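You operate a simulated robot arm through the tools that you are given. There is no shell and no other tool.

You run a simulated robot arm. Do the job below in one go: nothing can be reset, and whatever is moved stays where it is left.

TASK
Test cup 1 under the plunger: 30 mm or less goes on GOOD, more on REMIX.
Fine: one drop; leave the plunger up, the slide out and the zero knob as it is.

It is judged by the outcome, as a careful person would: the job done as asked, and still so three seconds after it is handed in. It fails if anything else is knocked over, pushed out of place, dropped, spilled or broken.

THE ROBOT
A 7-joint arm with a fingered hand, fixed in place. Base frame: the origin is on the floor under the middle of its stand, x ahead of it, y to its left, z up; the work surface is at about z = 0.85. Lengths are in m, angles in degrees, forces in N, time in s.
It reaches about 1.023 m from its shoulder. Its first joint turns from -166.0 to 166.0 degrees. Payload 4 kg.
The TCP is the grasp point between the finger pads, 0.03 m short of the fingertips. In the tool frame z runs along the fingers and y along their closing line. The gripper opens to 0.104 m; its body begins 0.035 m behind the TCP. The gripper is a hand of 4 fingers: y runs from the thumb to the fingers, the wrist lies at [-0.015, -0.113, -0.19] in the tool frame, and closing takes about 1.5 s.
Orientation is that of the tool frame in the base frame, as a unit quaternion [w, x, y, z]. With the fingers straight down and the wrist toward the robot, the tool's x, y and z point along [0, 1, 0], [1, 0, 0] and [0, 0, -1] of the base frame.

THE INTERFACE
- The arm moves only by the tool apply_moves. Its argument "moves" is a list of rows, each a list of 7 numbers: the shift along the tool's x, y, z in units of 300 mm (1.0 is 300 mm), then the turn, a rotation vector about the tool's x, y, z in units of 45 degrees (1.0 is 45 degrees), then the gripper command, from -1 (fully open) to 1 (shut), values between in proportion. In form: [[x, y, z, wx, wy, wz, fingers], ...]. A call has 1 to 20 rows; each row is the pose to reach, as a shift and turn from the pose commanded when the call began, along the tool's axes at that moment. A call with a number of a shift or a turn outside -1 to 1 is refused whole. Each row takes 0.2 s and may step no farther than 0.05 m and 8.6 degrees from the row before; otherwise, or with a gripper value out of range, the whole call is refused. Where a pose cannot be reached the arm comes as near as it can. A force on the tool above 40 N (or 10 N above the force at the start of the call, whichever is more), or a blocked arm, ends the call early, and 0.2 s more pass. Each finger travels about 0.153 m/s and halts on what it meets, pressing with about 33 N; the grip force reading is that of the motor and also rises with nothing between the fingers. The clock runs only during rows and for 0.2 s after the last one: add rows that repeat a pose to give the fingers time. It gives the time, the measured TCP pose, the force on the tool (base axes), the opening and the grip force at its end, in the units of the frame above (readings bear some noise), with the torque about the TCP (base axes, N m) and any sound that the robot's microphone picked up.
- Cameras (640 x 400 px; columns grow to the right, rows downward): "scene" is fixed at [0.2208, -0.5001, 1.4135]; the picture's right is [0.35, -0.94, 0.00], its down [-0.56, -0.21, -0.80] and it looks along [0.75, 0.28, -0.59] (base axes); focal length 274 px, centre (320, 200). "wrist" rides on the gripper at [0.061, -0.092, -0.13] in the tool frame; the picture's right is [-0.81, 0.27, -0.52], its down [-0.53, -0.71, 0.46] and it looks along [-0.24, 0.64, 0.72] (tool axes); focal length 275 px, centre (320, 200). There is no depth. A picture from a camera that has moved, and an enlarged one, comes with that camera's place and axes in the base frame and with its lens.
- grab_frame(camera): a new picture of that camera. The clock stands still meanwhile.
- set_grasp(shape): the hand has 4 fingers and takes this shape, open, in about a second: jaw (thumb against the fingers, like two jaws); tri (thumb and two fingers); tip (a fingertip pinch); poke (one finger out to press); point (the index stretched); flat (the hand flat); cup (the hand cupped); fist (a fist). The gripper value then closes the fingers along that shape, each until it touches; the sizes above hold for jaw. It gives what a move gives, with no picture.
- enlarge(camera, box): a new picture of the part [left, top, right, bottom] of that camera's present view, enlarged. The clock stands still meanwhile.
- job_done(): hands the job in; it is judged then, once.

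Places have to be worked out from the pictures, the camera data and where the tool is seen. Open the gripper and draw the arm clear of the work before you hand the job in, unless the task says otherwise.

The tools are called as a command line: name --pt "numbers of a row" for each row, then --argument value for the rest, lists and objects as JSON in quotes. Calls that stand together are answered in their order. apply_moves: Moves the arm, as the interface text tells. Its arguments: {"type":"object","properties":{"moves":{"type":"array"}},"required":["moves"]} The other tools are called the same way: set_grasp (shape) gives the hand a shape; grab_frame (camera) takes a picture; enlarge (camera, box) takes an enlarged picture of a part of a camera's view; job_done () hands the job in.

At the start:

```text
time_s: 0.0
eef_pos: [0.5837, -0.1449, 1.218]
tcp_rot: [0.001, 0.707, 0.707, 0.0]
wrist_force: [-0.4, 1.0, 0.0]
moment: [-0.03, 0.01, -0.02]
opening: 0.1037
gripper_force: 0.2
shape: jaw
```

scene: 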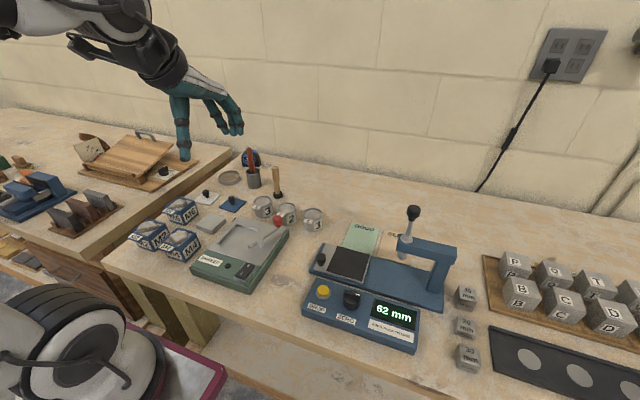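
wrist: 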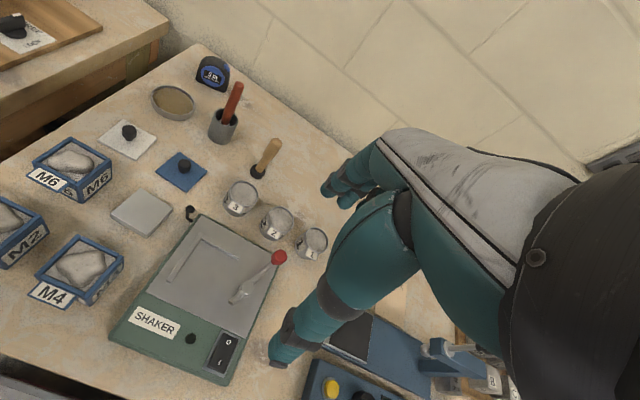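

The scene shows a plunger gauge with a slide, a display of 62 mm, three cups, and GOOD/REMIX areas. I'll enlarge the relevant parts to read them before moving.

enlarge --camera "scene" --box '[290, 190, 490, 360]'

enlarge --camera "scene" --box '[180, 140, 350, 300]'

enlarge --camera "wrist" --box '[100, 140, 350, 400]'

```text
2.35 times, centred on (390, 275) of scene
camera zoom: at [0.2208, -0.5001, 1.4135], right [0.35, -0.94, 0.0], down [-0.56, -0.21, -0.8], along [0.75, 0.28, -0.59], focal length 644 px, centre (155, 24)
```

zoom: 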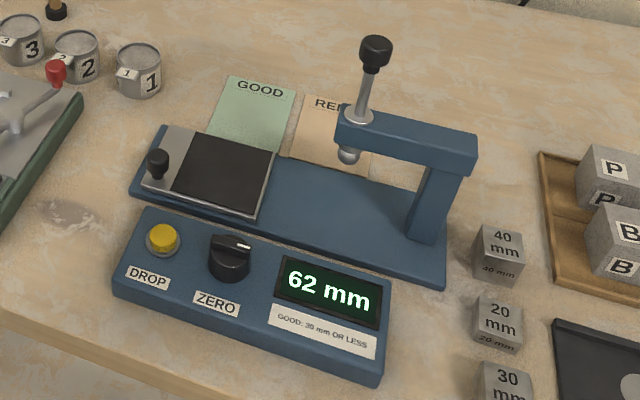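

```text
2.50 times, centred on (265, 220) of scene
camera zoom: at [0.2208, -0.5001, 1.4135], right [0.35, -0.94, 0.0], down [-0.56, -0.21, -0.8], along [0.75, 0.28, -0.59], focal length 684 px, centre (458, 150)
```

zoom: 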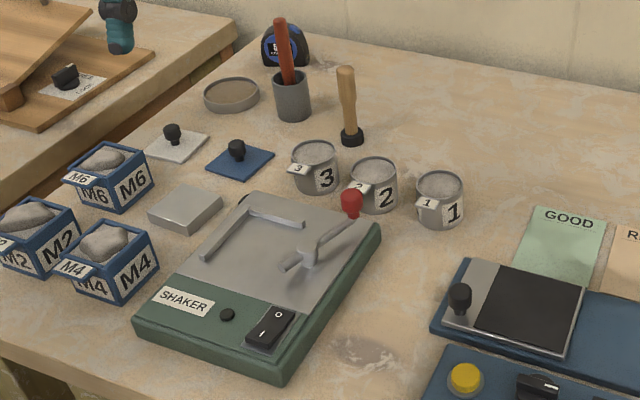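

```text
1.54 times, centred on (225, 270) of wrist
camera zoom: at [0.4921, -0.0855, 1.3495], right [0.27, -0.81, 0.52], down [-0.71, -0.53, -0.46], along [0.64, -0.24, -0.72], focal length 424 px, centre (466, 92)
```

zoom: 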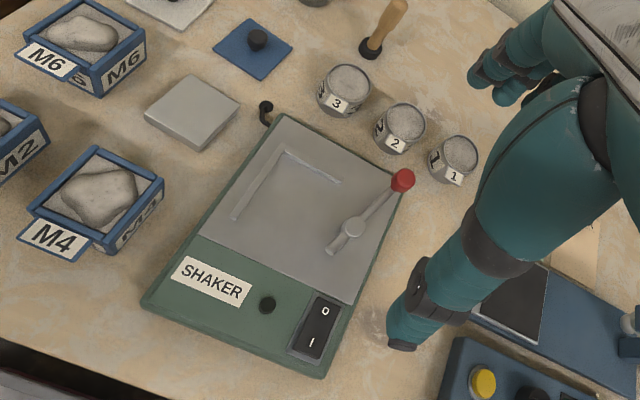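

The device is clear now: the slide with its knob is out on the left, the plunger is up, and cup 1 is the rightmost of the three cups, at about (0.79, -0.26). I'll move the hand sideways at this height so the wrist camera can see the device and mats.

apply_moves --pt "-0.16 0 0 0 0 0 -1" --pt "-0.32 0 0 0 0 0 -1" --pt "-0.48 0 0 0 0 0 -1" --pt "-0.64 0 0 0 0 0 -1" --pt "-0.8 0 0 0 0 0 -1" --pt "-0.96 0 0 0 0 0 -1" --pt "-0.96 0 0 0 0 0 -1"

grab_frame --camera "wrist"

grab_frame --camera "scene"

```text
time_s: 1.6
eef_pos: [0.5841, -0.4329, 1.2175]
tcp_rot: [0.0, 0.707, 0.707, 0.0]
wrist_force: [-0.2, -0.1, -0.2]
moment: [0.0, 0.03, 0.01]
opening: 0.1037
gripper_force: 0.1
shape: jaw
```

```text
taken
camera wrist: at [0.4924, -0.3734, 1.3494], right [0.28, -0.81, 0.52], down [-0.71, -0.53, -0.46], along [0.64, -0.24, -0.72], focal length 275 px, centre (320, 200)
```

wrist: 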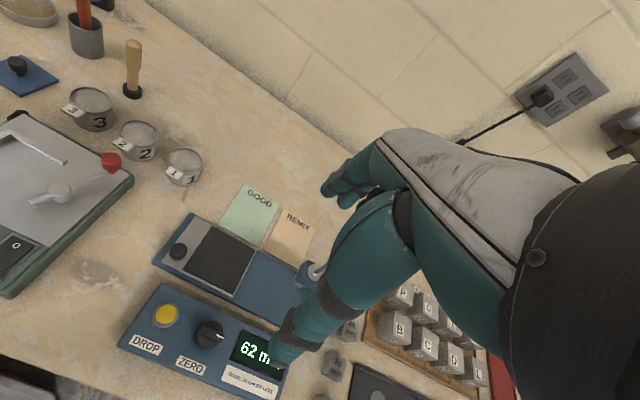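

```text
taken
```

scene: 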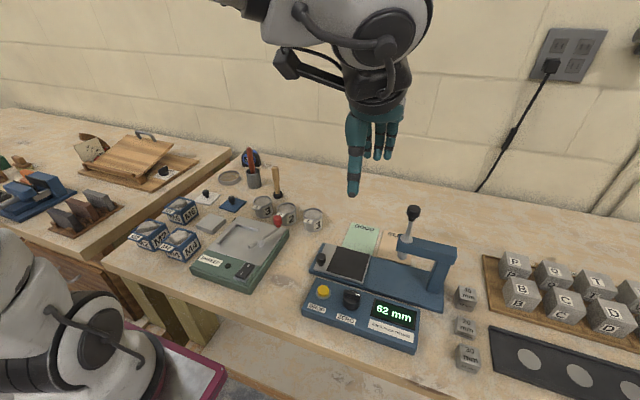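

I have two viewpoints on the same objects now. I'll enlarge the wrist view for precise triangulation of the cup, slide, mats and button.

enlarge --camera "wrist" --box '[100, 130, 340, 280]'

enlarge --camera "wrist" --box '[100, 250, 340, 400]'

enlarge --camera "scene" --box '[240, 180, 400, 280]'

enlarge --camera "scene" --box '[300, 200, 460, 300]'

```text
2.67 times, centred on (220, 205) of wrist
camera zoom: at [0.4924, -0.3734, 1.3494], right [0.28, -0.81, 0.52], down [-0.71, -0.53, -0.46], along [0.64, -0.24, -0.72], focal length 734 px, centre (587, 187)
```

zoom: 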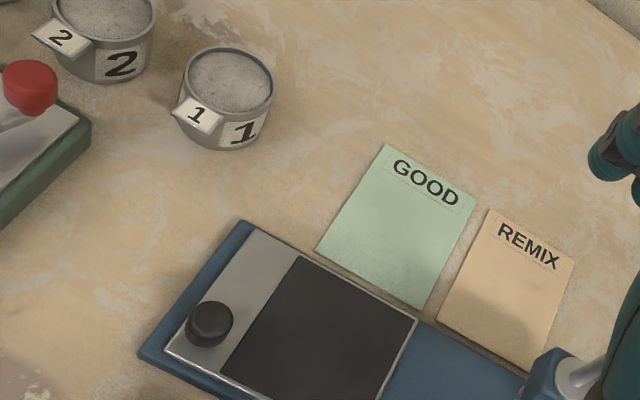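

```text
2.67 times, centred on (220, 325) of wrist
camera zoom: at [0.4924, -0.3734, 1.3494], right [0.28, -0.81, 0.52], down [-0.71, -0.53, -0.46], along [0.64, -0.24, -0.72], focal length 734 px, centre (587, -133)
```

zoom: 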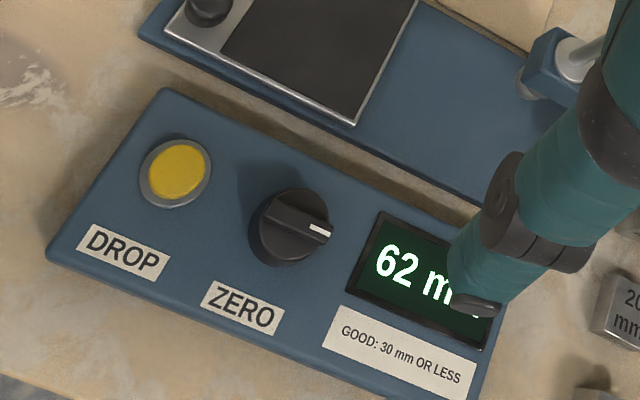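

```text
4.00 times, centred on (320, 230) of scene
camera zoom: at [0.2208, -0.5001, 1.4135], right [0.35, -0.94, 0.0], down [-0.56, -0.21, -0.8], along [0.75, 0.28, -0.59], focal length 1094 px, centre (320, 80)
```

zoom: 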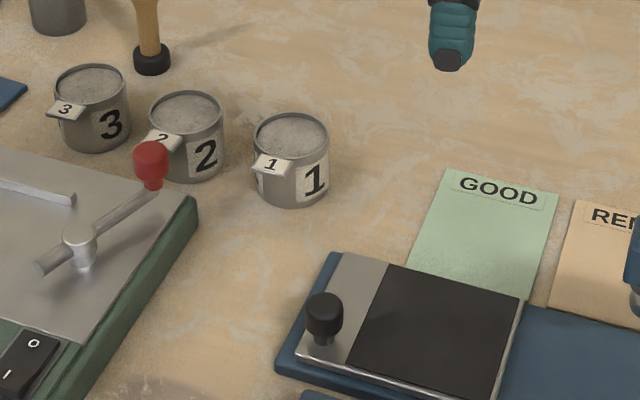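

```text
4.00 times, centred on (380, 250) of scene
camera zoom: at [0.2208, -0.5001, 1.4135], right [0.35, -0.94, 0.0], down [-0.56, -0.21, -0.8], along [0.75, 0.28, -0.59], focal length 1094 px, centre (80, 0)
```

zoom: 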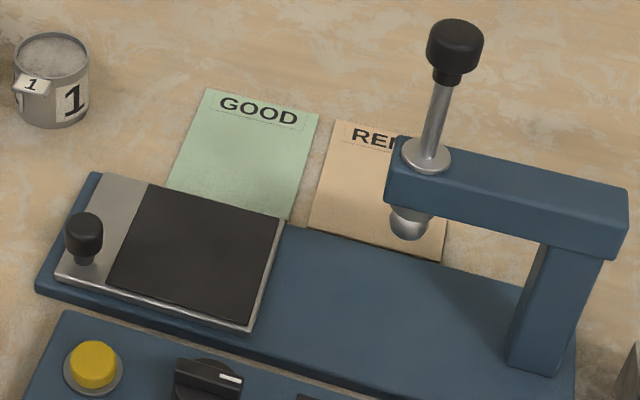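

Estimates: cup 1 centre ≈ (0.798, -0.259) with its rim at about z 0.90, pad ≈ (0.68, -0.407), slide knob ≈ (0.641, -0.343), plunger ≈ (0.68, -0.526), DROP ≈ (0.565, -0.377). I need to know the hand shapes before going in close, so I'll try "tip" up here in free air.

set_grasp --shape "tip"

grab_frame --camera "wrist"

enlarge --camera "scene" --box '[280, 60, 480, 220]'

```text
time_s: 2.5
eef_pos: [0.585, -0.4328, 1.217]
tcp_rot: [0.0, 0.708, 0.707, 0.0]
wrist_force: [-0.9, -0.8, 0.7]
moment: [-0.03, -0.01, -0.03]
opening: 0.104
gripper_force: 0.1
shape: tip
```

```text
taken
camera wrist: at [0.4925, -0.3732, 1.3492], right [0.27, -0.81, 0.52], down [-0.71, -0.53, -0.46], along [0.64, -0.24, -0.72], focal length 275 px, centre (320, 200)
```

wrist: 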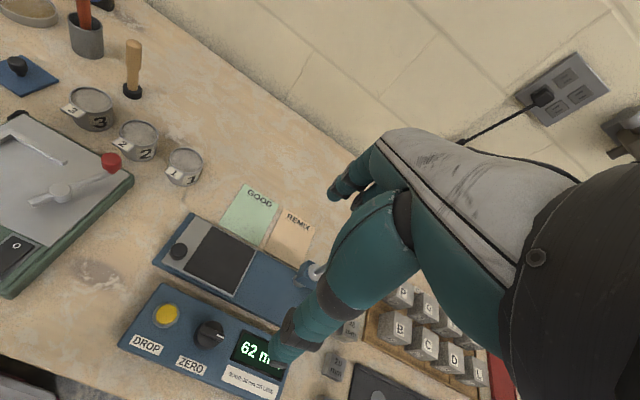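

```text
2.50 times, centred on (380, 140) of scene
camera zoom: at [0.2208, -0.5001, 1.4135], right [0.35, -0.94, 0.0], down [-0.56, -0.21, -0.8], along [0.75, 0.28, -0.59], focal length 684 px, centre (170, 350)
```

zoom: 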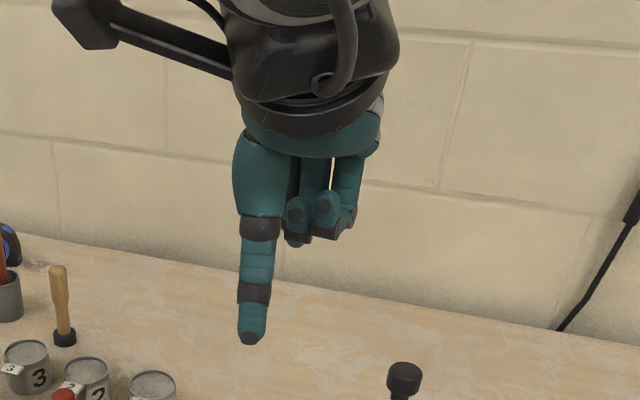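

In "tip" the thumb and index stay extended and the other two fingers curl back. I'll check the "poke" shape the same way.

set_grasp --shape "poke"

grab_frame --camera "wrist"

enlarge --camera "scene" --box '[280, 60, 480, 220]'

```text
time_s: 3.4
eef_pos: [0.5847, -0.4324, 1.2165]
tcp_rot: [0.0, 0.707, 0.707, 0.0]
wrist_force: [0.4, -1.3, 0.1]
moment: [0.04, 0.02, 0.0]
opening: 0.0002
gripper_force: 0.1
shape: poke
```

```text
taken
camera wrist: at [0.4925, -0.3732, 1.3492], right [0.27, -0.81, 0.52], down [-0.71, -0.53, -0.46], along [0.64, -0.24, -0.72], focal length 275 px, centre (320, 200)
```

wrist: 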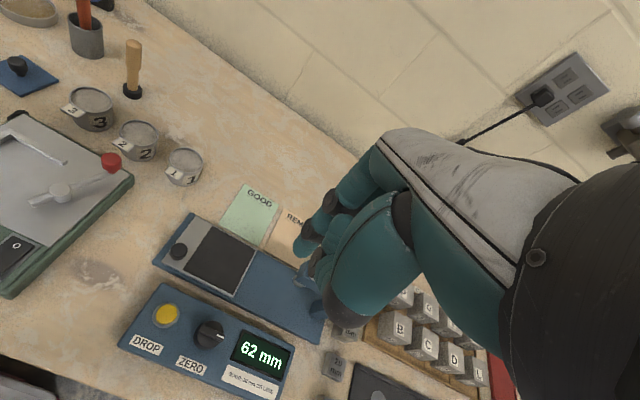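

```text
2.50 times, centred on (380, 140) of scene
camera zoom: at [0.2208, -0.5001, 1.4135], right [0.35, -0.94, 0.0], down [-0.56, -0.21, -0.8], along [0.75, 0.28, -0.59], focal length 684 px, centre (170, 350)
```

zoom: 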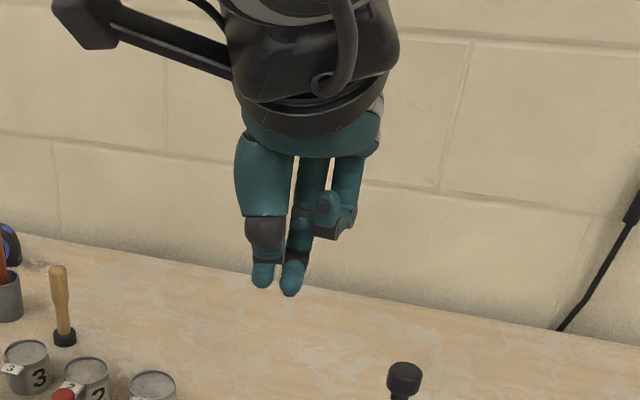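

"Poke" brings one finger and the thumb together close to the TCP line, with the tip about 30 mm below the TCP. I'll check "point" and "tri" too before choosing.

set_grasp --shape "point"

enlarge --camera "scene" --box '[280, 60, 480, 220]'

grab_frame --camera "wrist"

set_grasp --shape "tri"

enlarge --camera "scene" --box '[280, 60, 480, 220]'

grab_frame --camera "wrist"

```text
time_s: 4.3
eef_pos: [0.5852, -0.433, 1.2184]
tcp_rot: [0.0, 0.707, 0.707, -0.001]
wrist_force: [0.8, 0.6, 0.3]
moment: [-0.02, 0.03, 0.01]
opening: 0.0001
gripper_force: 0.0
shape: point
```

```text
2.50 times, centred on (380, 140) of scene
camera zoom: at [0.2208, -0.5001, 1.4135], right [0.35, -0.94, 0.0], down [-0.56, -0.21, -0.8], along [0.75, 0.28, -0.59], focal length 684 px, centre (170, 350)
```

zoom: 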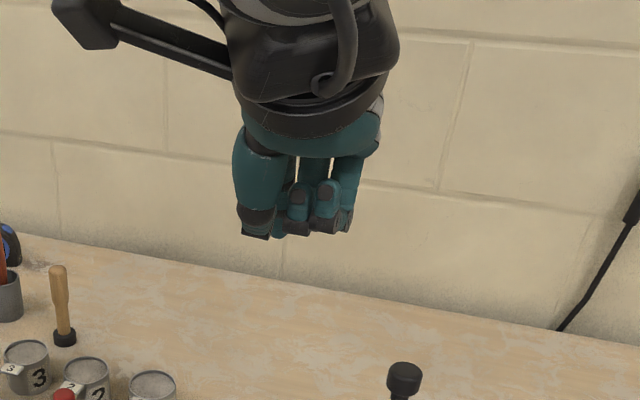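

```text
taken
camera wrist: at [0.4924, -0.3732, 1.3492], right [0.27, -0.81, 0.52], down [-0.71, -0.53, -0.46], along [0.64, -0.24, -0.72], focal length 275 px, centre (320, 200)
```

wrist: 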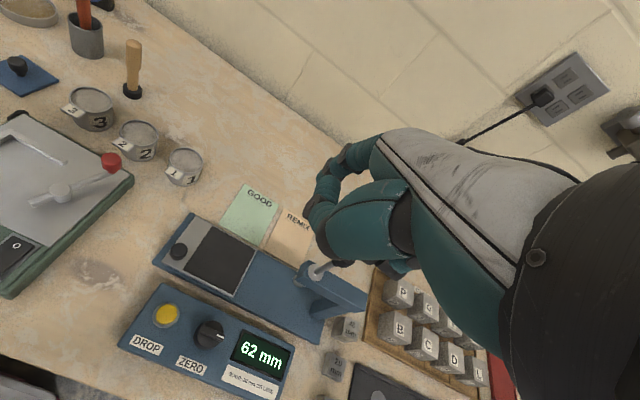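

```text
time_s: 5.2
eef_pos: [0.5841, -0.4331, 1.2174]
tcp_rot: [0.0, 0.707, 0.708, 0.0]
wrist_force: [-0.2, -0.9, 0.3]
moment: [-0.03, -0.01, -0.03]
opening: 0.1038
gripper_force: 0.0
shape: tri
```

```text
2.50 times, centred on (380, 140) of scene
camera zoom: at [0.2208, -0.5001, 1.4135], right [0.35, -0.94, 0.0], down [-0.56, -0.21, -0.8], along [0.75, 0.28, -0.59], focal length 684 px, centre (170, 350)
```

zoom: 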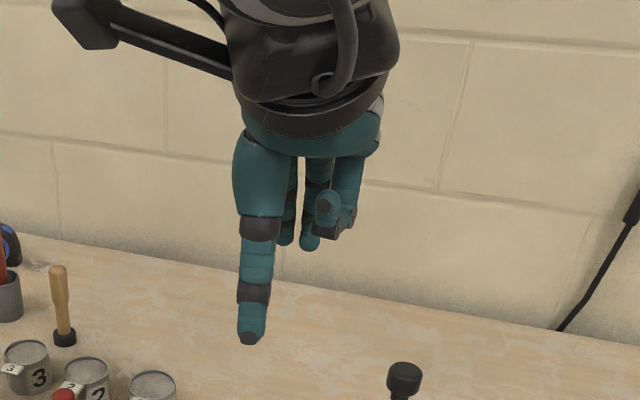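

```text
taken
camera wrist: at [0.4924, -0.3732, 1.3492], right [0.27, -0.81, 0.52], down [-0.71, -0.53, -0.46], along [0.64, -0.24, -0.72], focal length 275 px, centre (320, 200)
```

wrist: 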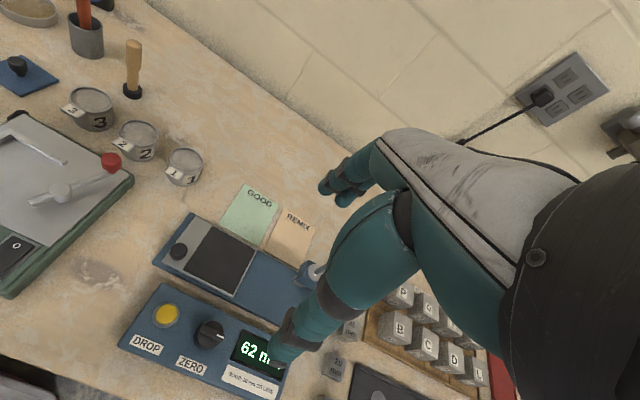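

"Tri" is thumb plus two fingers and "jaw" uses all three; jaw suits the cup best. The cup's tag sticks out towards the robot, so I'll put the thumb on the cup's left side and the fingers on the right. I'll set jaw, move above the cup at safe height, and turn the hand about 65°.

set_grasp --shape "jaw"

apply_moves --pt "0.097 0.119 0 0 0 0.1667 -1" --pt "0.193 0.238 0 0 0 0.3333 -1" --pt "0.29 0.357 0 0 0 0.5 -1" --pt "0.387 0.475 0 0 0 0.6667 -1" --pt "0.483 0.594 0 0 0 0.8333 -1" --pt "0.58 0.713 0 0 0 1.0 -1" --pt "0.58 0.713 0 0 0 1.0 -1"

grab_frame --camera "wrist"

grab_frame --camera "scene"

```text
time_s: 6.1
eef_pos: [0.5847, -0.4334, 1.2174]
tcp_rot: [0.0, 0.707, 0.707, -0.001]
wrist_force: [0.2, 0.2, 0.1]
moment: [0.0, -0.04, 0.04]
opening: 0.104
gripper_force: 0.1
shape: jaw
```

```text
time_s: 7.7
eef_pos: [0.7993, -0.258, 1.219]
tcp_rot: [0.001, 0.924, 0.382, 0.0]
wrist_force: [0.0, -0.1, -0.2]
moment: [0.01, 0.01, 0.01]
opening: 0.104
gripper_force: 0.1
shape: jaw
```

```text
taken
camera wrist: at [0.7769, -0.1519, 1.3507], right [-0.38, -0.77, 0.52], down [-0.88, 0.13, -0.46], along [0.28, -0.63, -0.72], focal length 275 px, centre (320, 200)
```

wrist: 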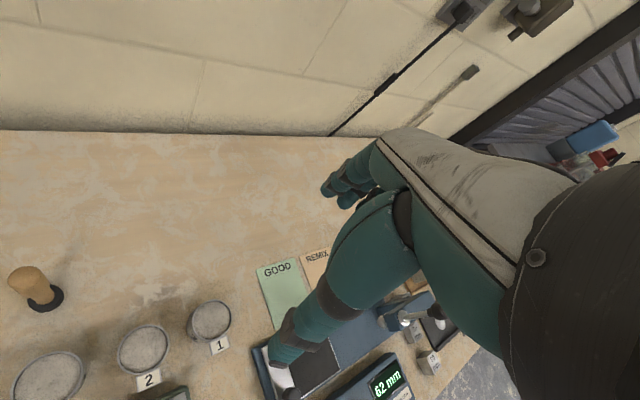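

```text
taken
```

scene: 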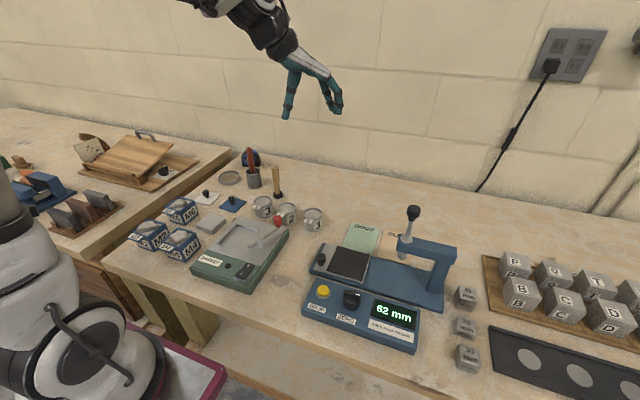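

The wrist camera is now almost above the cups and the tags are visible. I'll enlarge that area to fix cup 1's centre, its tag direction and the gap to cup 2.

enlarge --camera "wrist" --box '[100, 280, 292, 400]'

enlarge --camera "scene" --box '[250, 30, 378, 130]'

```text
3.33 times, centred on (196, 340) of wrist
camera zoom: at [0.7769, -0.1519, 1.3507], right [-0.38, -0.77, 0.52], down [-0.88, 0.13, -0.46], along [0.28, -0.63, -0.72], focal length 918 px, centre (733, -267)
```

zoom: 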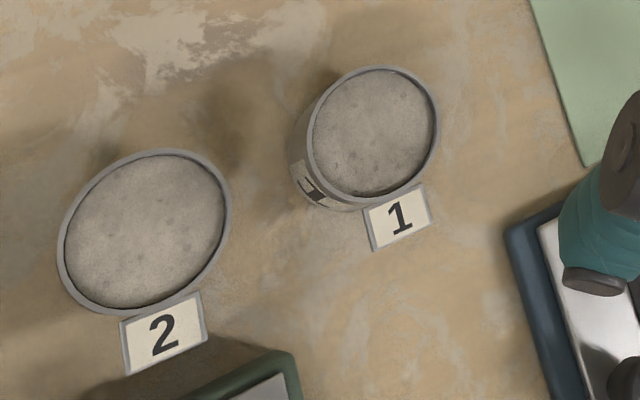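

```text
4.00 times, centred on (314, 80) of scene
camera zoom: at [0.2208, -0.5001, 1.4135], right [0.35, -0.94, 0.0], down [-0.56, -0.21, -0.8], along [0.75, 0.28, -0.59], focal length 1094 px, centre (344, 680)
```

zoom: 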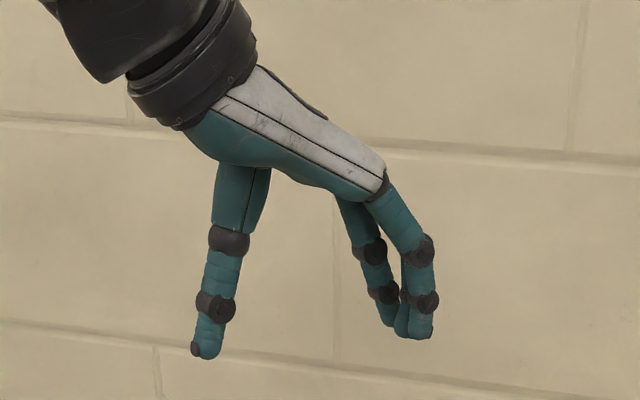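

Cup 1 is confirmed at (0.798, -0.2595), with a rim diameter of about 56 mm, and its tag points straight at -x. Cup 2 is at (0.795, -0.174). I'll turn the hand 18° more so the thumb enters between tag and cup 2, narrow the opening to about 76 mm, and come down to z = 1.0.

apply_moves --pt "-0.0019 0.002 0.146 0 0 0.08 -0.46" --pt "-0.0038 0.004 0.292 0 0 0.16 -0.46" --pt "-0.0057 0.006 0.438 0 0 0.24 -0.46" --pt "-0.0076 0.008 0.584 0 0 0.32 -0.46" --pt "-0.0097 0.0101 0.73 0 0 0.4 -0.46" --pt "-0.0097 0.0101 0.73 0 0 0.4 -0.46"

grab_frame --camera "wrist"

enlarge --camera "scene" --box '[210, 110, 402, 250]'

```text
time_s: 9.1
eef_pos: [0.7996, -0.2646, 0.9994]
tcp_rot: [0.0, 0.973, 0.232, 0.001]
wrist_force: [-0.2, 0.0, 0.4]
moment: [-0.01, 0.02, 0.01]
opening: 0.0762
gripper_force: 0.0
shape: jaw
```

```text
taken
camera wrist: at [0.8113, -0.1561, 1.1319], right [-0.6, -0.61, 0.52], down [-0.8, 0.39, -0.46], along [0.07, -0.69, -0.72], focal length 275 px, centre (320, 200)
```

wrist: 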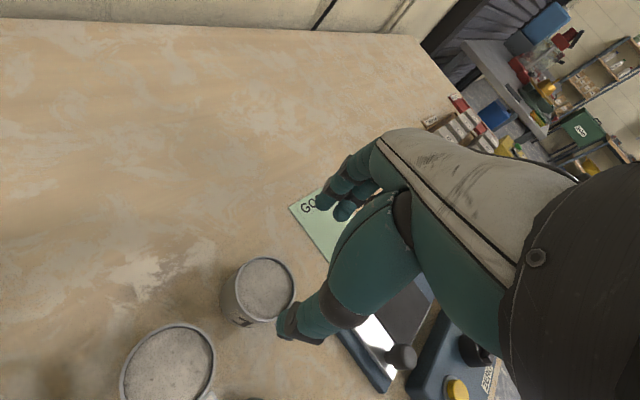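

```text
2.86 times, centred on (306, 180) of scene
camera zoom: at [0.2208, -0.5001, 1.4135], right [0.35, -0.94, 0.0], down [-0.56, -0.21, -0.8], along [0.75, 0.28, -0.59], focal length 782 px, centre (360, 257)
```

zoom: 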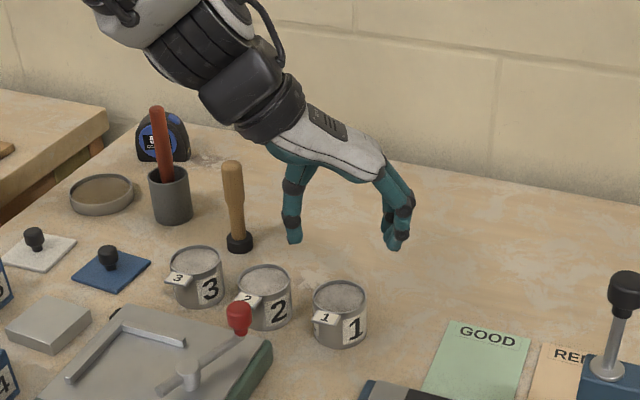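

The closer view puts the cup centre at (0.797, -0.259), and the hand is well lined up. The mallet and cup 2 are clear, so I'll shift 3 mm back along the closing line and go down to z ≈ 0.889 around the cup.

apply_moves --pt "0 -0.01 0.1 0 0 0 -0.46" --pt "0 -0.01 0.2 0 0 0 -0.46" --pt "0 -0.01 0.29 0 0 0 -0.46" --pt "0 -0.01 0.335 0 0 0 -0.46" --pt "0 -0.01 0.368 0 0 0 -0.46" --pt "0 -0.01 0.368 0 0 0 -0.46"

grab_frame --camera "wrist"

enlarge --camera "scene" --box '[250, 160, 378, 250]'

```text
time_s: 10.5
eef_pos: [0.7986, -0.261, 0.8882]
tcp_rot: [0.0, 0.973, 0.233, 0.0]
wrist_force: [-0.3, 0.0, -0.2]
moment: [-0.01, 0.04, -0.03]
opening: 0.0762
gripper_force: 0.0
shape: jaw
```

```text
taken
camera wrist: at [0.8098, -0.1531, 1.0198], right [-0.6, -0.61, 0.52], down [-0.8, 0.39, -0.46], along [0.08, -0.69, -0.72], focal length 275 px, centre (320, 200)
```

wrist: 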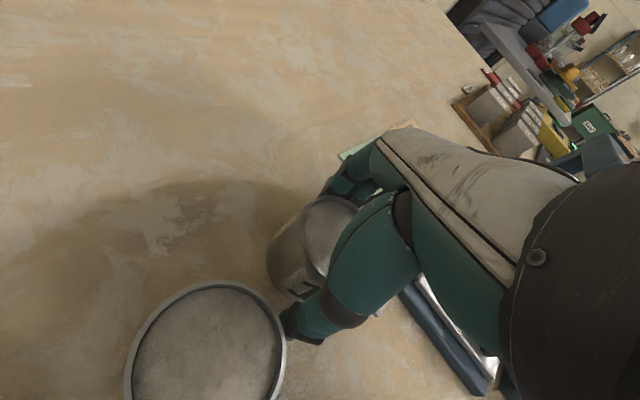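

```text
4.44 times, centred on (314, 205) of scene
camera zoom: at [0.2208, -0.5001, 1.4135], right [0.35, -0.94, 0.0], down [-0.56, -0.21, -0.8], along [0.75, 0.28, -0.59], focal length 1216 px, centre (347, 178)
```

zoom: 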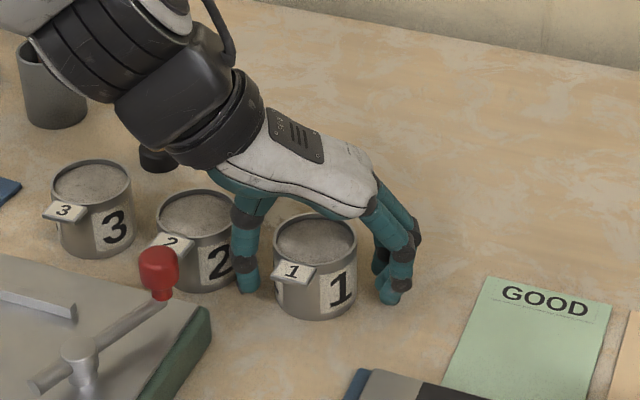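

The thumb sits between the tag and cup 2, the fingers are on the far right side of cup 1, and no force is registered. I'll close on the cup.

apply_moves --pt "0 0 0 0 0 0 -0.2" --pt "0 0 0 0 0 0 -0.05" --pt "0 0 0 0 0 0 0.1" --pt "0 0 0 0 0 0 0.3" --pt "0 0 0 0 0 0 0.5" --pt "0 0 0 0 0 0 0.5" --pt "0 0 0 0 0 0 0.5" --pt "0 0 0 0 0 0 0.5"

enlarge --camera "scene" --box '[250, 160, 378, 250]'

grab_frame --camera "wrist"

```text
time_s: 12.3
eef_pos: [0.7968, -0.2613, 0.8887]
tcp_rot: [0.0, 0.972, 0.234, 0.0]
wrist_force: [0.0, 1.8, -0.6]
moment: [-0.03, -0.03, -0.01]
opening: 0.0479
gripper_force: 32.8
shape: jaw
```

```text
4.44 times, centred on (314, 205) of scene
camera zoom: at [0.2208, -0.5001, 1.4135], right [0.35, -0.94, 0.0], down [-0.56, -0.21, -0.8], along [0.75, 0.28, -0.59], focal length 1216 px, centre (347, 178)
```

zoom: 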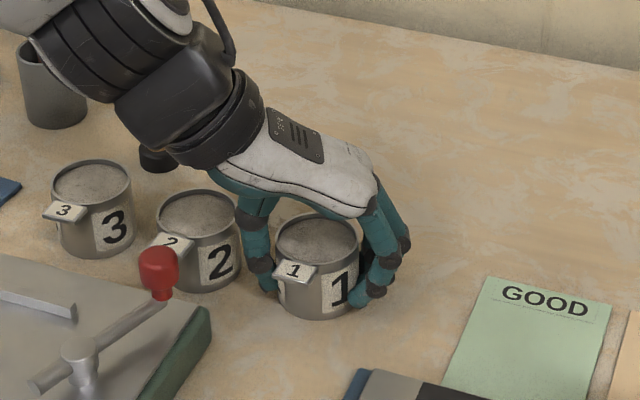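

```text
taken
camera wrist: at [0.8098, -0.1531, 1.0198], right [-0.6, -0.61, 0.52], down [-0.8, 0.39, -0.46], along [0.08, -0.69, -0.72], focal length 275 px, centre (320, 200)
```

wrist: 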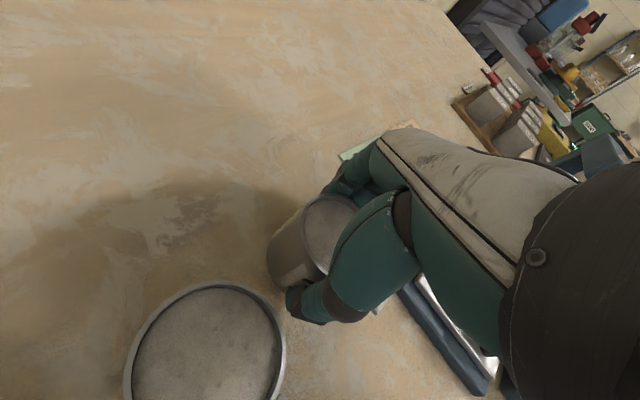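

The cup is held firmly: 32.8 N with the opening stalled at about 48 mm. I'll lift it slowly straight up by about 6 cm and check that it hangs level.

apply_moves --pt "0 0 -0.02 0 0 0 0.5" --pt "0 0 -0.05 0 0 0 0.5" --pt "0 0 -0.1 0 0 0 0.5" --pt "0 0 -0.15 0 0 0 0.5" --pt "0 0 -0.2 0 0 0 0.5" --pt "0 0 -0.2 0 0 0 0.5"

enlarge --camera "scene" --box '[250, 140, 378, 230]'

grab_frame --camera "wrist"

```text
time_s: 13.7
eef_pos: [0.7963, -0.2607, 0.9466]
tcp_rot: [0.0, 0.972, 0.234, 0.0]
wrist_force: [-0.3, 0.0, -2.9]
moment: [-0.02, 0.0, -0.05]
opening: 0.0477
gripper_force: 32.3
shape: jaw
```

```text
4.44 times, centred on (314, 185) of scene
camera zoom: at [0.2208, -0.5001, 1.4135], right [0.35, -0.94, 0.0], down [-0.56, -0.21, -0.8], along [0.75, 0.28, -0.59], focal length 1216 px, centre (347, 267)
```

zoom: 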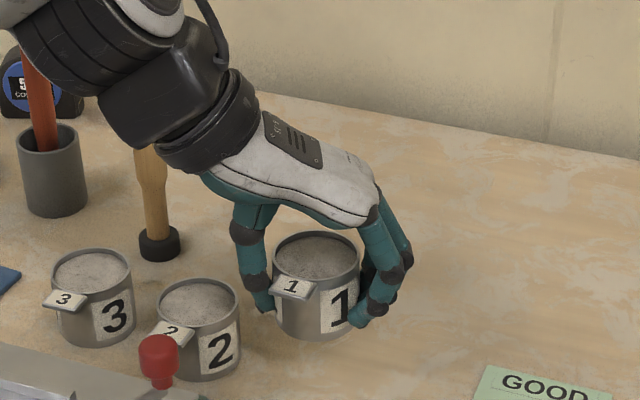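

```text
taken
camera wrist: at [0.8096, -0.1532, 1.0793], right [-0.6, -0.61, 0.52], down [-0.8, 0.39, -0.46], along [0.08, -0.69, -0.72], focal length 275 px, centre (320, 200)
```

wrist: 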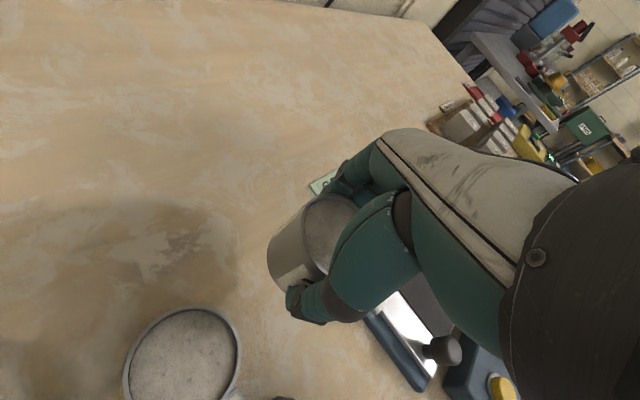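

The cup is level and held (about 2.9 N of weight). At the pad the thumb would end up next to the slide knob, so while carrying at z ≈ 1.0 I'll turn the hand another 40°. That puts the thumb clear of the knob and keeps the tag away from the plunger path.

apply_moves --pt "0 0 -0.09 0 0 0 0.5" --pt "0 0 -0.178 0 0 0 0.5" --pt "-0.072 0.031 -0.178 0 0 0.111 0.5" --pt "-0.144 0.061 -0.178 0 0 0.222 0.5" --pt "-0.216 0.092 -0.178 0 0 0.333 0.5" --pt "-0.288 0.123 -0.178 0 0 0.444 0.5" --pt "-0.36 0.154 -0.178 0 0 0.556 0.5" --pt "-0.432 0.184 -0.178 0 0 0.667 0.5" --pt "-0.504 0.215 -0.178 0 0 0.778 0.5" --pt "-0.576 0.2457 -0.178 0 0 0.889 0.5" --pt "-0.576 0.2457 -0.178 0 0 0.889 0.5"

grab_frame --camera "wrist"

enlarge --camera "scene" --box '[290, 160, 450, 270]'

```text
time_s: 16.1
eef_pos: [0.6769, -0.4039, 1.0016]
tcp_rot: [0.0, 0.993, -0.114, 0.0]
wrist_force: [0.1, -0.4, -3.1]
moment: [-0.01, 0.03, 0.02]
opening: 0.0476
gripper_force: 33.2
shape: jaw
```

```text
taken
camera wrist: at [0.7556, -0.3298, 1.1323], right [-0.85, -0.08, 0.52], down [-0.36, 0.82, -0.46], along [-0.38, -0.57, -0.72], focal length 275 px, centre (320, 200)
```

wrist: 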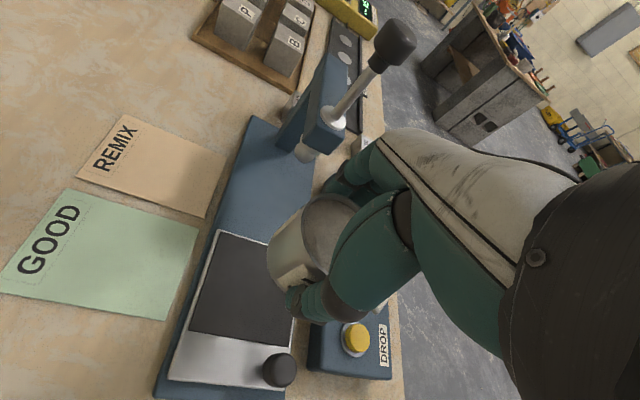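

```text
3.64 times, centred on (370, 215) of scene
camera zoom: at [0.2208, -0.5001, 1.4135], right [0.35, -0.94, 0.0], down [-0.56, -0.21, -0.8], along [0.75, 0.28, -0.59], focal length 995 px, centre (138, 146)
```

zoom: 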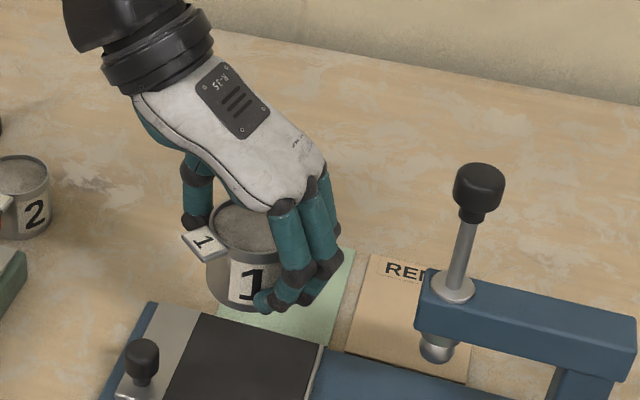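

The hand is over the pad region. I'll enlarge the wrist view to refine the pad position and heights before lowering.

enlarge --camera "wrist" --box '[130, 200, 410, 400]'

enlarge --camera "wrist" --box '[200, 0, 440, 200]'

```text
2.00 times, centred on (270, 300) of wrist
camera zoom: at [0.7556, -0.3298, 1.1323], right [-0.85, -0.08, 0.52], down [-0.36, 0.82, -0.46], along [-0.38, -0.57, -0.72], focal length 551 px, centre (420, 0)
```

zoom: 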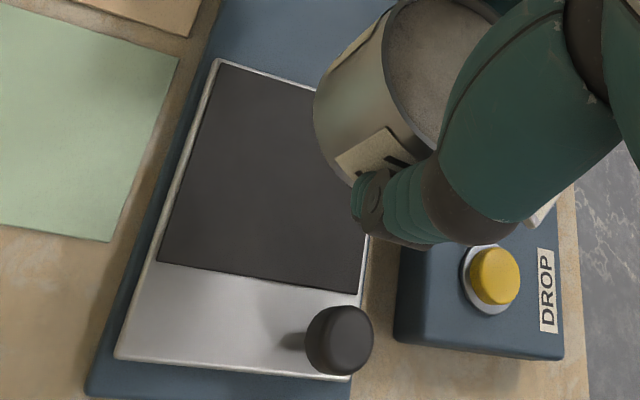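

```text
2.00 times, centred on (320, 100) of wrist
camera zoom: at [0.7556, -0.3298, 1.1323], right [-0.85, -0.08, 0.52], down [-0.36, 0.82, -0.46], along [-0.38, -0.57, -0.72], focal length 551 px, centre (320, 400)
```

zoom: 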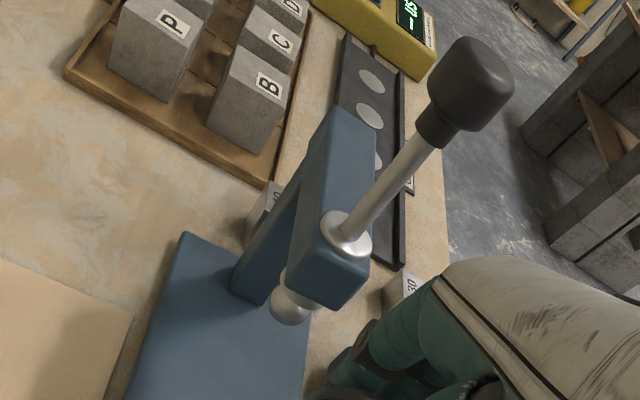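

Refined positions: pad centre ≈ (0.681, -0.405) with its top at about z 0.873, knob ≈ (0.649, -0.342), plunger ≈ (0.679, -0.527) with its tip at about z 0.935. I'll centre on (0.680, -0.405) and lower the cup to just above the pad.

apply_moves --pt "0.003 0.001 0.06 0 0 0 0.5" --pt "0.0072 0.0017 0.12 0 0 0 0.5" --pt "0.0072 0.0017 0.18 0 0 0 0.5" --pt "0.0072 0.0017 0.23 0 0 0 0.5" --pt "0.0072 0.0017 0.265 0 0 0 0.5" --pt "0.0072 0.0017 0.265 0 0 0 0.5"

enlarge --camera "scene" --box '[290, 190, 450, 290]'

grab_frame --camera "wrist"

```text
time_s: 17.5
eef_pos: [0.6779, -0.4061, 0.9216]
tcp_rot: [0.0, 0.993, -0.114, 0.001]
wrist_force: [-0.1, -0.2, -2.7]
moment: [0.01, 0.02, -0.02]
opening: 0.0474
gripper_force: 32.5
shape: jaw
```

```text
4.00 times, centred on (370, 240) of scene
camera zoom: at [0.2208, -0.5001, 1.4135], right [0.35, -0.94, 0.0], down [-0.56, -0.21, -0.8], along [0.75, 0.28, -0.59], focal length 1094 px, centre (120, 40)
```

zoom: 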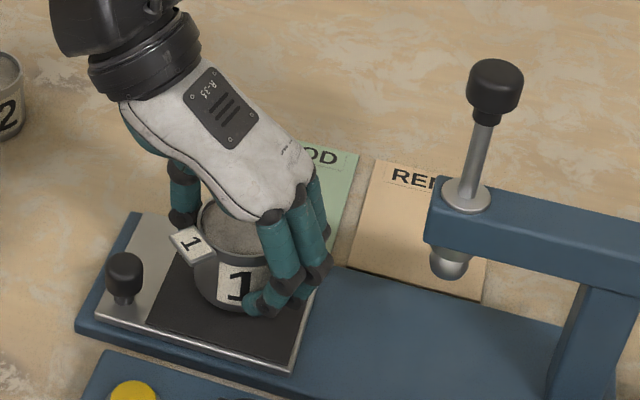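

```text
taken
camera wrist: at [0.7587, -0.3315, 1.0534], right [-0.85, -0.09, 0.52], down [-0.36, 0.81, -0.46], along [-0.38, -0.57, -0.72], focal length 275 px, centre (320, 200)
```

wrist: 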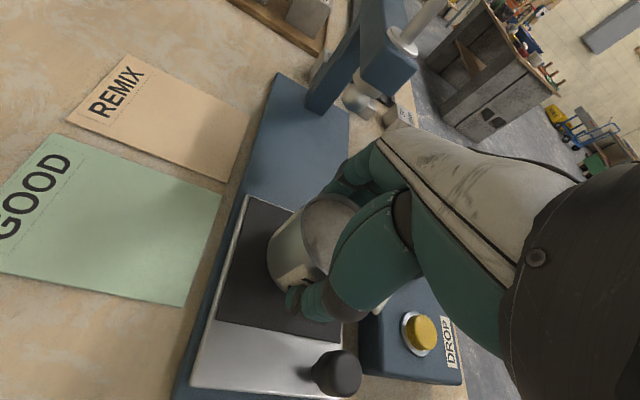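

The cup is centred over the pad with no contact yet. I'll lower in small steps and watch the vertical force.

apply_moves --pt "0.003 0 0.01 0 0 0 0.5" --pt "0.003 0 0.018 0 0 0 0.5" --pt "0.003 0 0.024 0 0 0 0.5" --pt "0.003 0 0.024 0 0 0 0.5"

```text
time_s: 18.5
eef_pos: [0.6801, -0.4068, 0.9143]
tcp_rot: [0.001, 0.994, -0.113, -0.001]
wrist_force: [-0.2, -0.6, -2.5]
moment: [0.03, -0.01, 0.03]
opening: 0.0479
gripper_force: 33.1
shape: jaw
```

No contact yet at TCP z 0.914, so I'll go another 2 to 3 mm in fine steps.

apply_moves --pt "0 0 0.004 0 0 0 0.5" --pt "0 0 0.008 0 0 0 0.5" --pt "0 0 0.008 0 0 0 0.5"

enlarge --camera "scene" --box '[310, 210, 406, 280]'

```text
time_s: 19.3
eef_pos: [0.6796, -0.406, 0.9126]
tcp_rot: [0.0, 0.994, -0.112, 0.0]
wrist_force: [0.8, -0.2, -3.1]
moment: [0.01, 0.0, 0.0]
opening: 0.0478
gripper_force: 33.0
shape: jaw
```

```text
5.71 times, centred on (358, 245) of scene
camera zoom: at [0.2208, -0.5001, 1.4135], right [0.35, -0.94, 0.0], down [-0.56, -0.21, -0.8], along [0.75, 0.28, -0.59], focal length 1564 px, centre (103, -57)
```

zoom: 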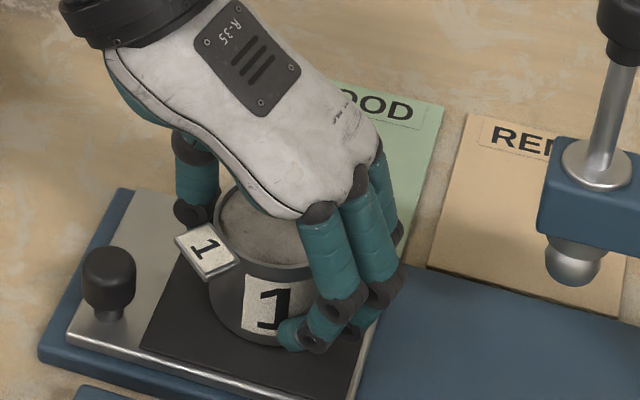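

Still carrying the full weight, so the cup is just above the pad. I'll continue down a millimetre at a time.

apply_moves --pt "0 0 0.0035 0 0 0 0.5" --pt "0 0 0.007 0 0 0 0.5" --pt "0 0 0.007 0 0 0 0.5"

```text
time_s: 20.1
eef_pos: [0.6801, -0.405, 0.9105]
tcp_rot: [0.0, 0.993, -0.114, 0.0]
wrist_force: [-0.1, -1.4, -2.6]
moment: [-0.03, 0.0, 0.01]
opening: 0.0475
gripper_force: 32.3
shape: jaw
```

No contact at 0.9105. I'll go two more millimetres.

apply_moves --pt "0 0 0.0035 0 0 0 0.5" --pt "0 0 0.007 0 0 0 0.5" --pt "0 0 0.007 0 0 0 0.5"

```text
time_s: 20.9
eef_pos: [0.6787, -0.406, 0.908]
tcp_rot: [0.001, 0.994, -0.113, 0.001]
wrist_force: [0.1, -0.2, 15.3]
moment: [-0.08, 0.04, 0.05]
opening: 0.0481
gripper_force: 32.9
shape: jaw
```

Contact: the force rose to +15 N, so the pad top is at z ≈ 0.870. I'll ease up about 1 mm to relax the preload, then open gently to about 76 mm.

apply_moves --pt "0 0 -0.003 0 0 0 0.5" --pt "0 0 -0.003 0 0 0 0.3" --pt "0 0 -0.003 0 0 0 0.1" --pt "0 0 -0.003 0 0 0 0.0" --pt "0 0 -0.003 0 0 0 -0.1" --pt "0 0 -0.003 0 0 0 -0.2" --pt "0 0 -0.003 0 0 0 -0.3" --pt "0 0 -0.003 0 0 0 -0.4" --pt "0 0 -0.003 0 0 0 -0.46" --pt "0 0 -0.003 0 0 0 -0.46"

enlarge --camera "scene" --box '[310, 210, 406, 280]'

grab_frame --camera "wrist"

```text
time_s: 23.1
eef_pos: [0.6787, -0.4056, 0.9093]
tcp_rot: [-0.001, 0.994, -0.113, 0.0]
wrist_force: [-0.4, 0.1, -0.1]
moment: [0.03, 0.0, 0.03]
opening: 0.0758
gripper_force: 0.1
shape: jaw
```

```text
5.71 times, centred on (358, 245) of scene
camera zoom: at [0.2208, -0.5001, 1.4135], right [0.35, -0.94, 0.0], down [-0.56, -0.21, -0.8], along [0.75, 0.28, -0.59], focal length 1564 px, centre (103, -57)
```

zoom: 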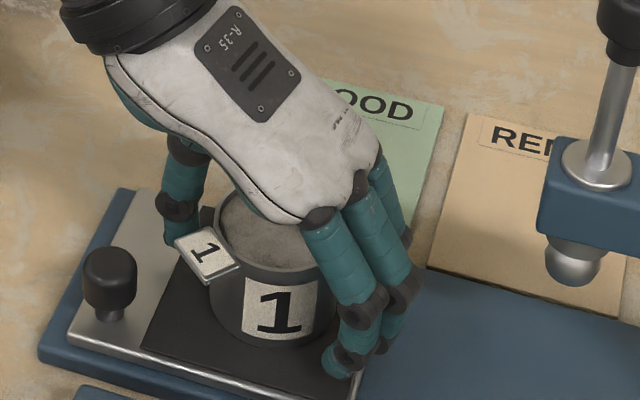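

```text
taken
camera wrist: at [0.7595, -0.3324, 1.041], right [-0.85, -0.09, 0.52], down [-0.36, 0.82, -0.46], along [-0.38, -0.57, -0.72], focal length 275 px, centre (320, 200)
```

wrist: 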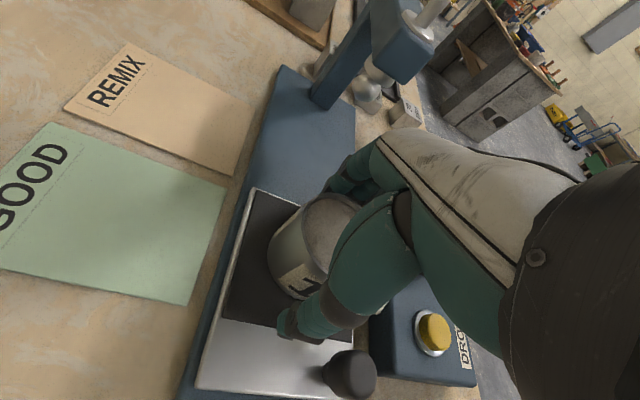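

The cup is standing on the pad and is free of the fingers. I'll lift the hand straight up, slowly at first.

apply_moves --pt "0 0 -0.04 0 0 0 -0.46" --pt "0 0 -0.09 0 0 0 -0.46" --pt "0 0 -0.16 0 0 0 -0.46" --pt "0 0 -0.25 0 0 0 -0.46" --pt "0 0 -0.36 0 0 0 -0.46" --pt "0 0 -0.48 0 0 0 -0.46" --pt "0 0 -0.6 0 0 0 -0.46" --pt "0 0 -0.6 0 0 0 -0.46"

grab_frame --camera "scene"

enlarge --camera "scene" --box '[290, 190, 450, 290]'

grab_frame --camera "wrist"

```text
time_s: 24.9
eef_pos: [0.6796, -0.4059, 1.0913]
tcp_rot: [0.0, 0.993, -0.114, -0.001]
wrist_force: [0.3, 0.0, 0.3]
moment: [-0.01, 0.03, 0.02]
opening: 0.0755
gripper_force: 0.0
shape: jaw
```

```text
taken
```

scene: 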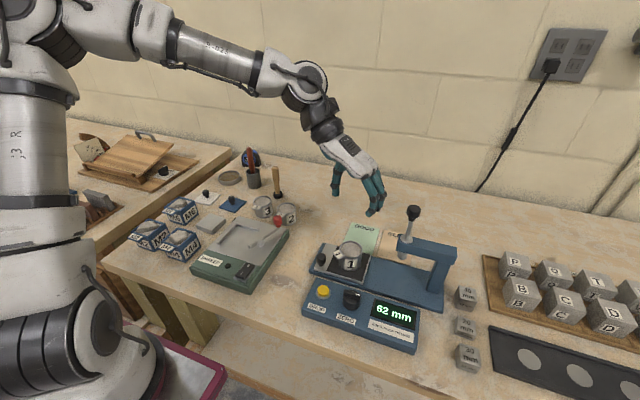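

```text
4.00 times, centred on (370, 240) of scene
camera zoom: at [0.2208, -0.5001, 1.4135], right [0.35, -0.94, 0.0], down [-0.56, -0.21, -0.8], along [0.75, 0.28, -0.59], focal length 1094 px, centre (120, 40)
```

zoom: 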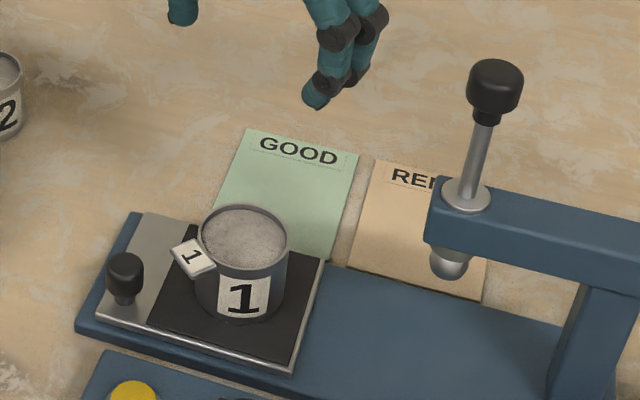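

```text
taken
camera wrist: at [0.7587, -0.3314, 1.2228], right [-0.85, -0.08, 0.52], down [-0.36, 0.82, -0.46], along [-0.38, -0.57, -0.72], focal length 275 px, centre (320, 200)
```

wrist: 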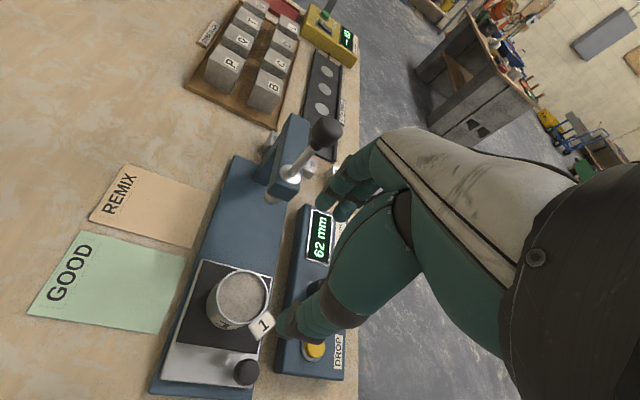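

The cup stands centred on the pad and the display still reads 62 mm with the plunger up. I'll zoom into the wrist view to fix the slide knob and tag positions before pushing the slide.

enlarge --camera "wrist" --box '[140, 240, 380, 400]'

enlarge --camera "wrist" --box '[200, 100, 392, 220]'

```text
2.50 times, centred on (260, 320) of wrist
camera zoom: at [0.7587, -0.3314, 1.2228], right [-0.85, -0.08, 0.52], down [-0.36, 0.82, -0.46], along [-0.38, -0.57, -0.72], focal length 688 px, centre (470, -100)
```

zoom: 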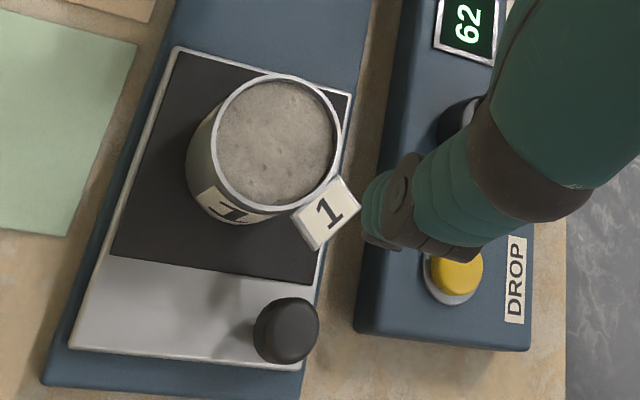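

```text
3.33 times, centred on (296, 160) of wrist
camera zoom: at [0.7587, -0.3314, 1.2228], right [-0.85, -0.08, 0.52], down [-0.36, 0.82, -0.46], along [-0.38, -0.57, -0.72], focal length 918 px, centre (400, 333)
```

zoom: 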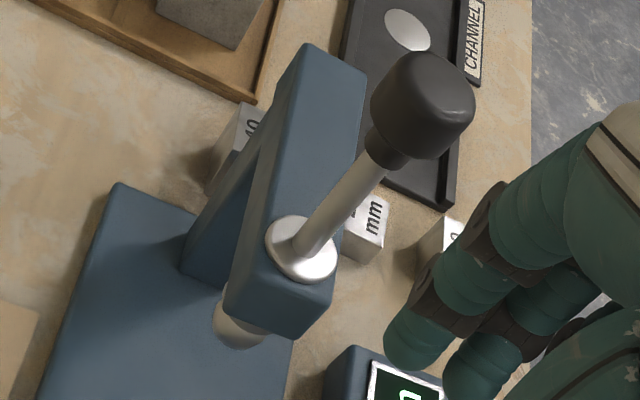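

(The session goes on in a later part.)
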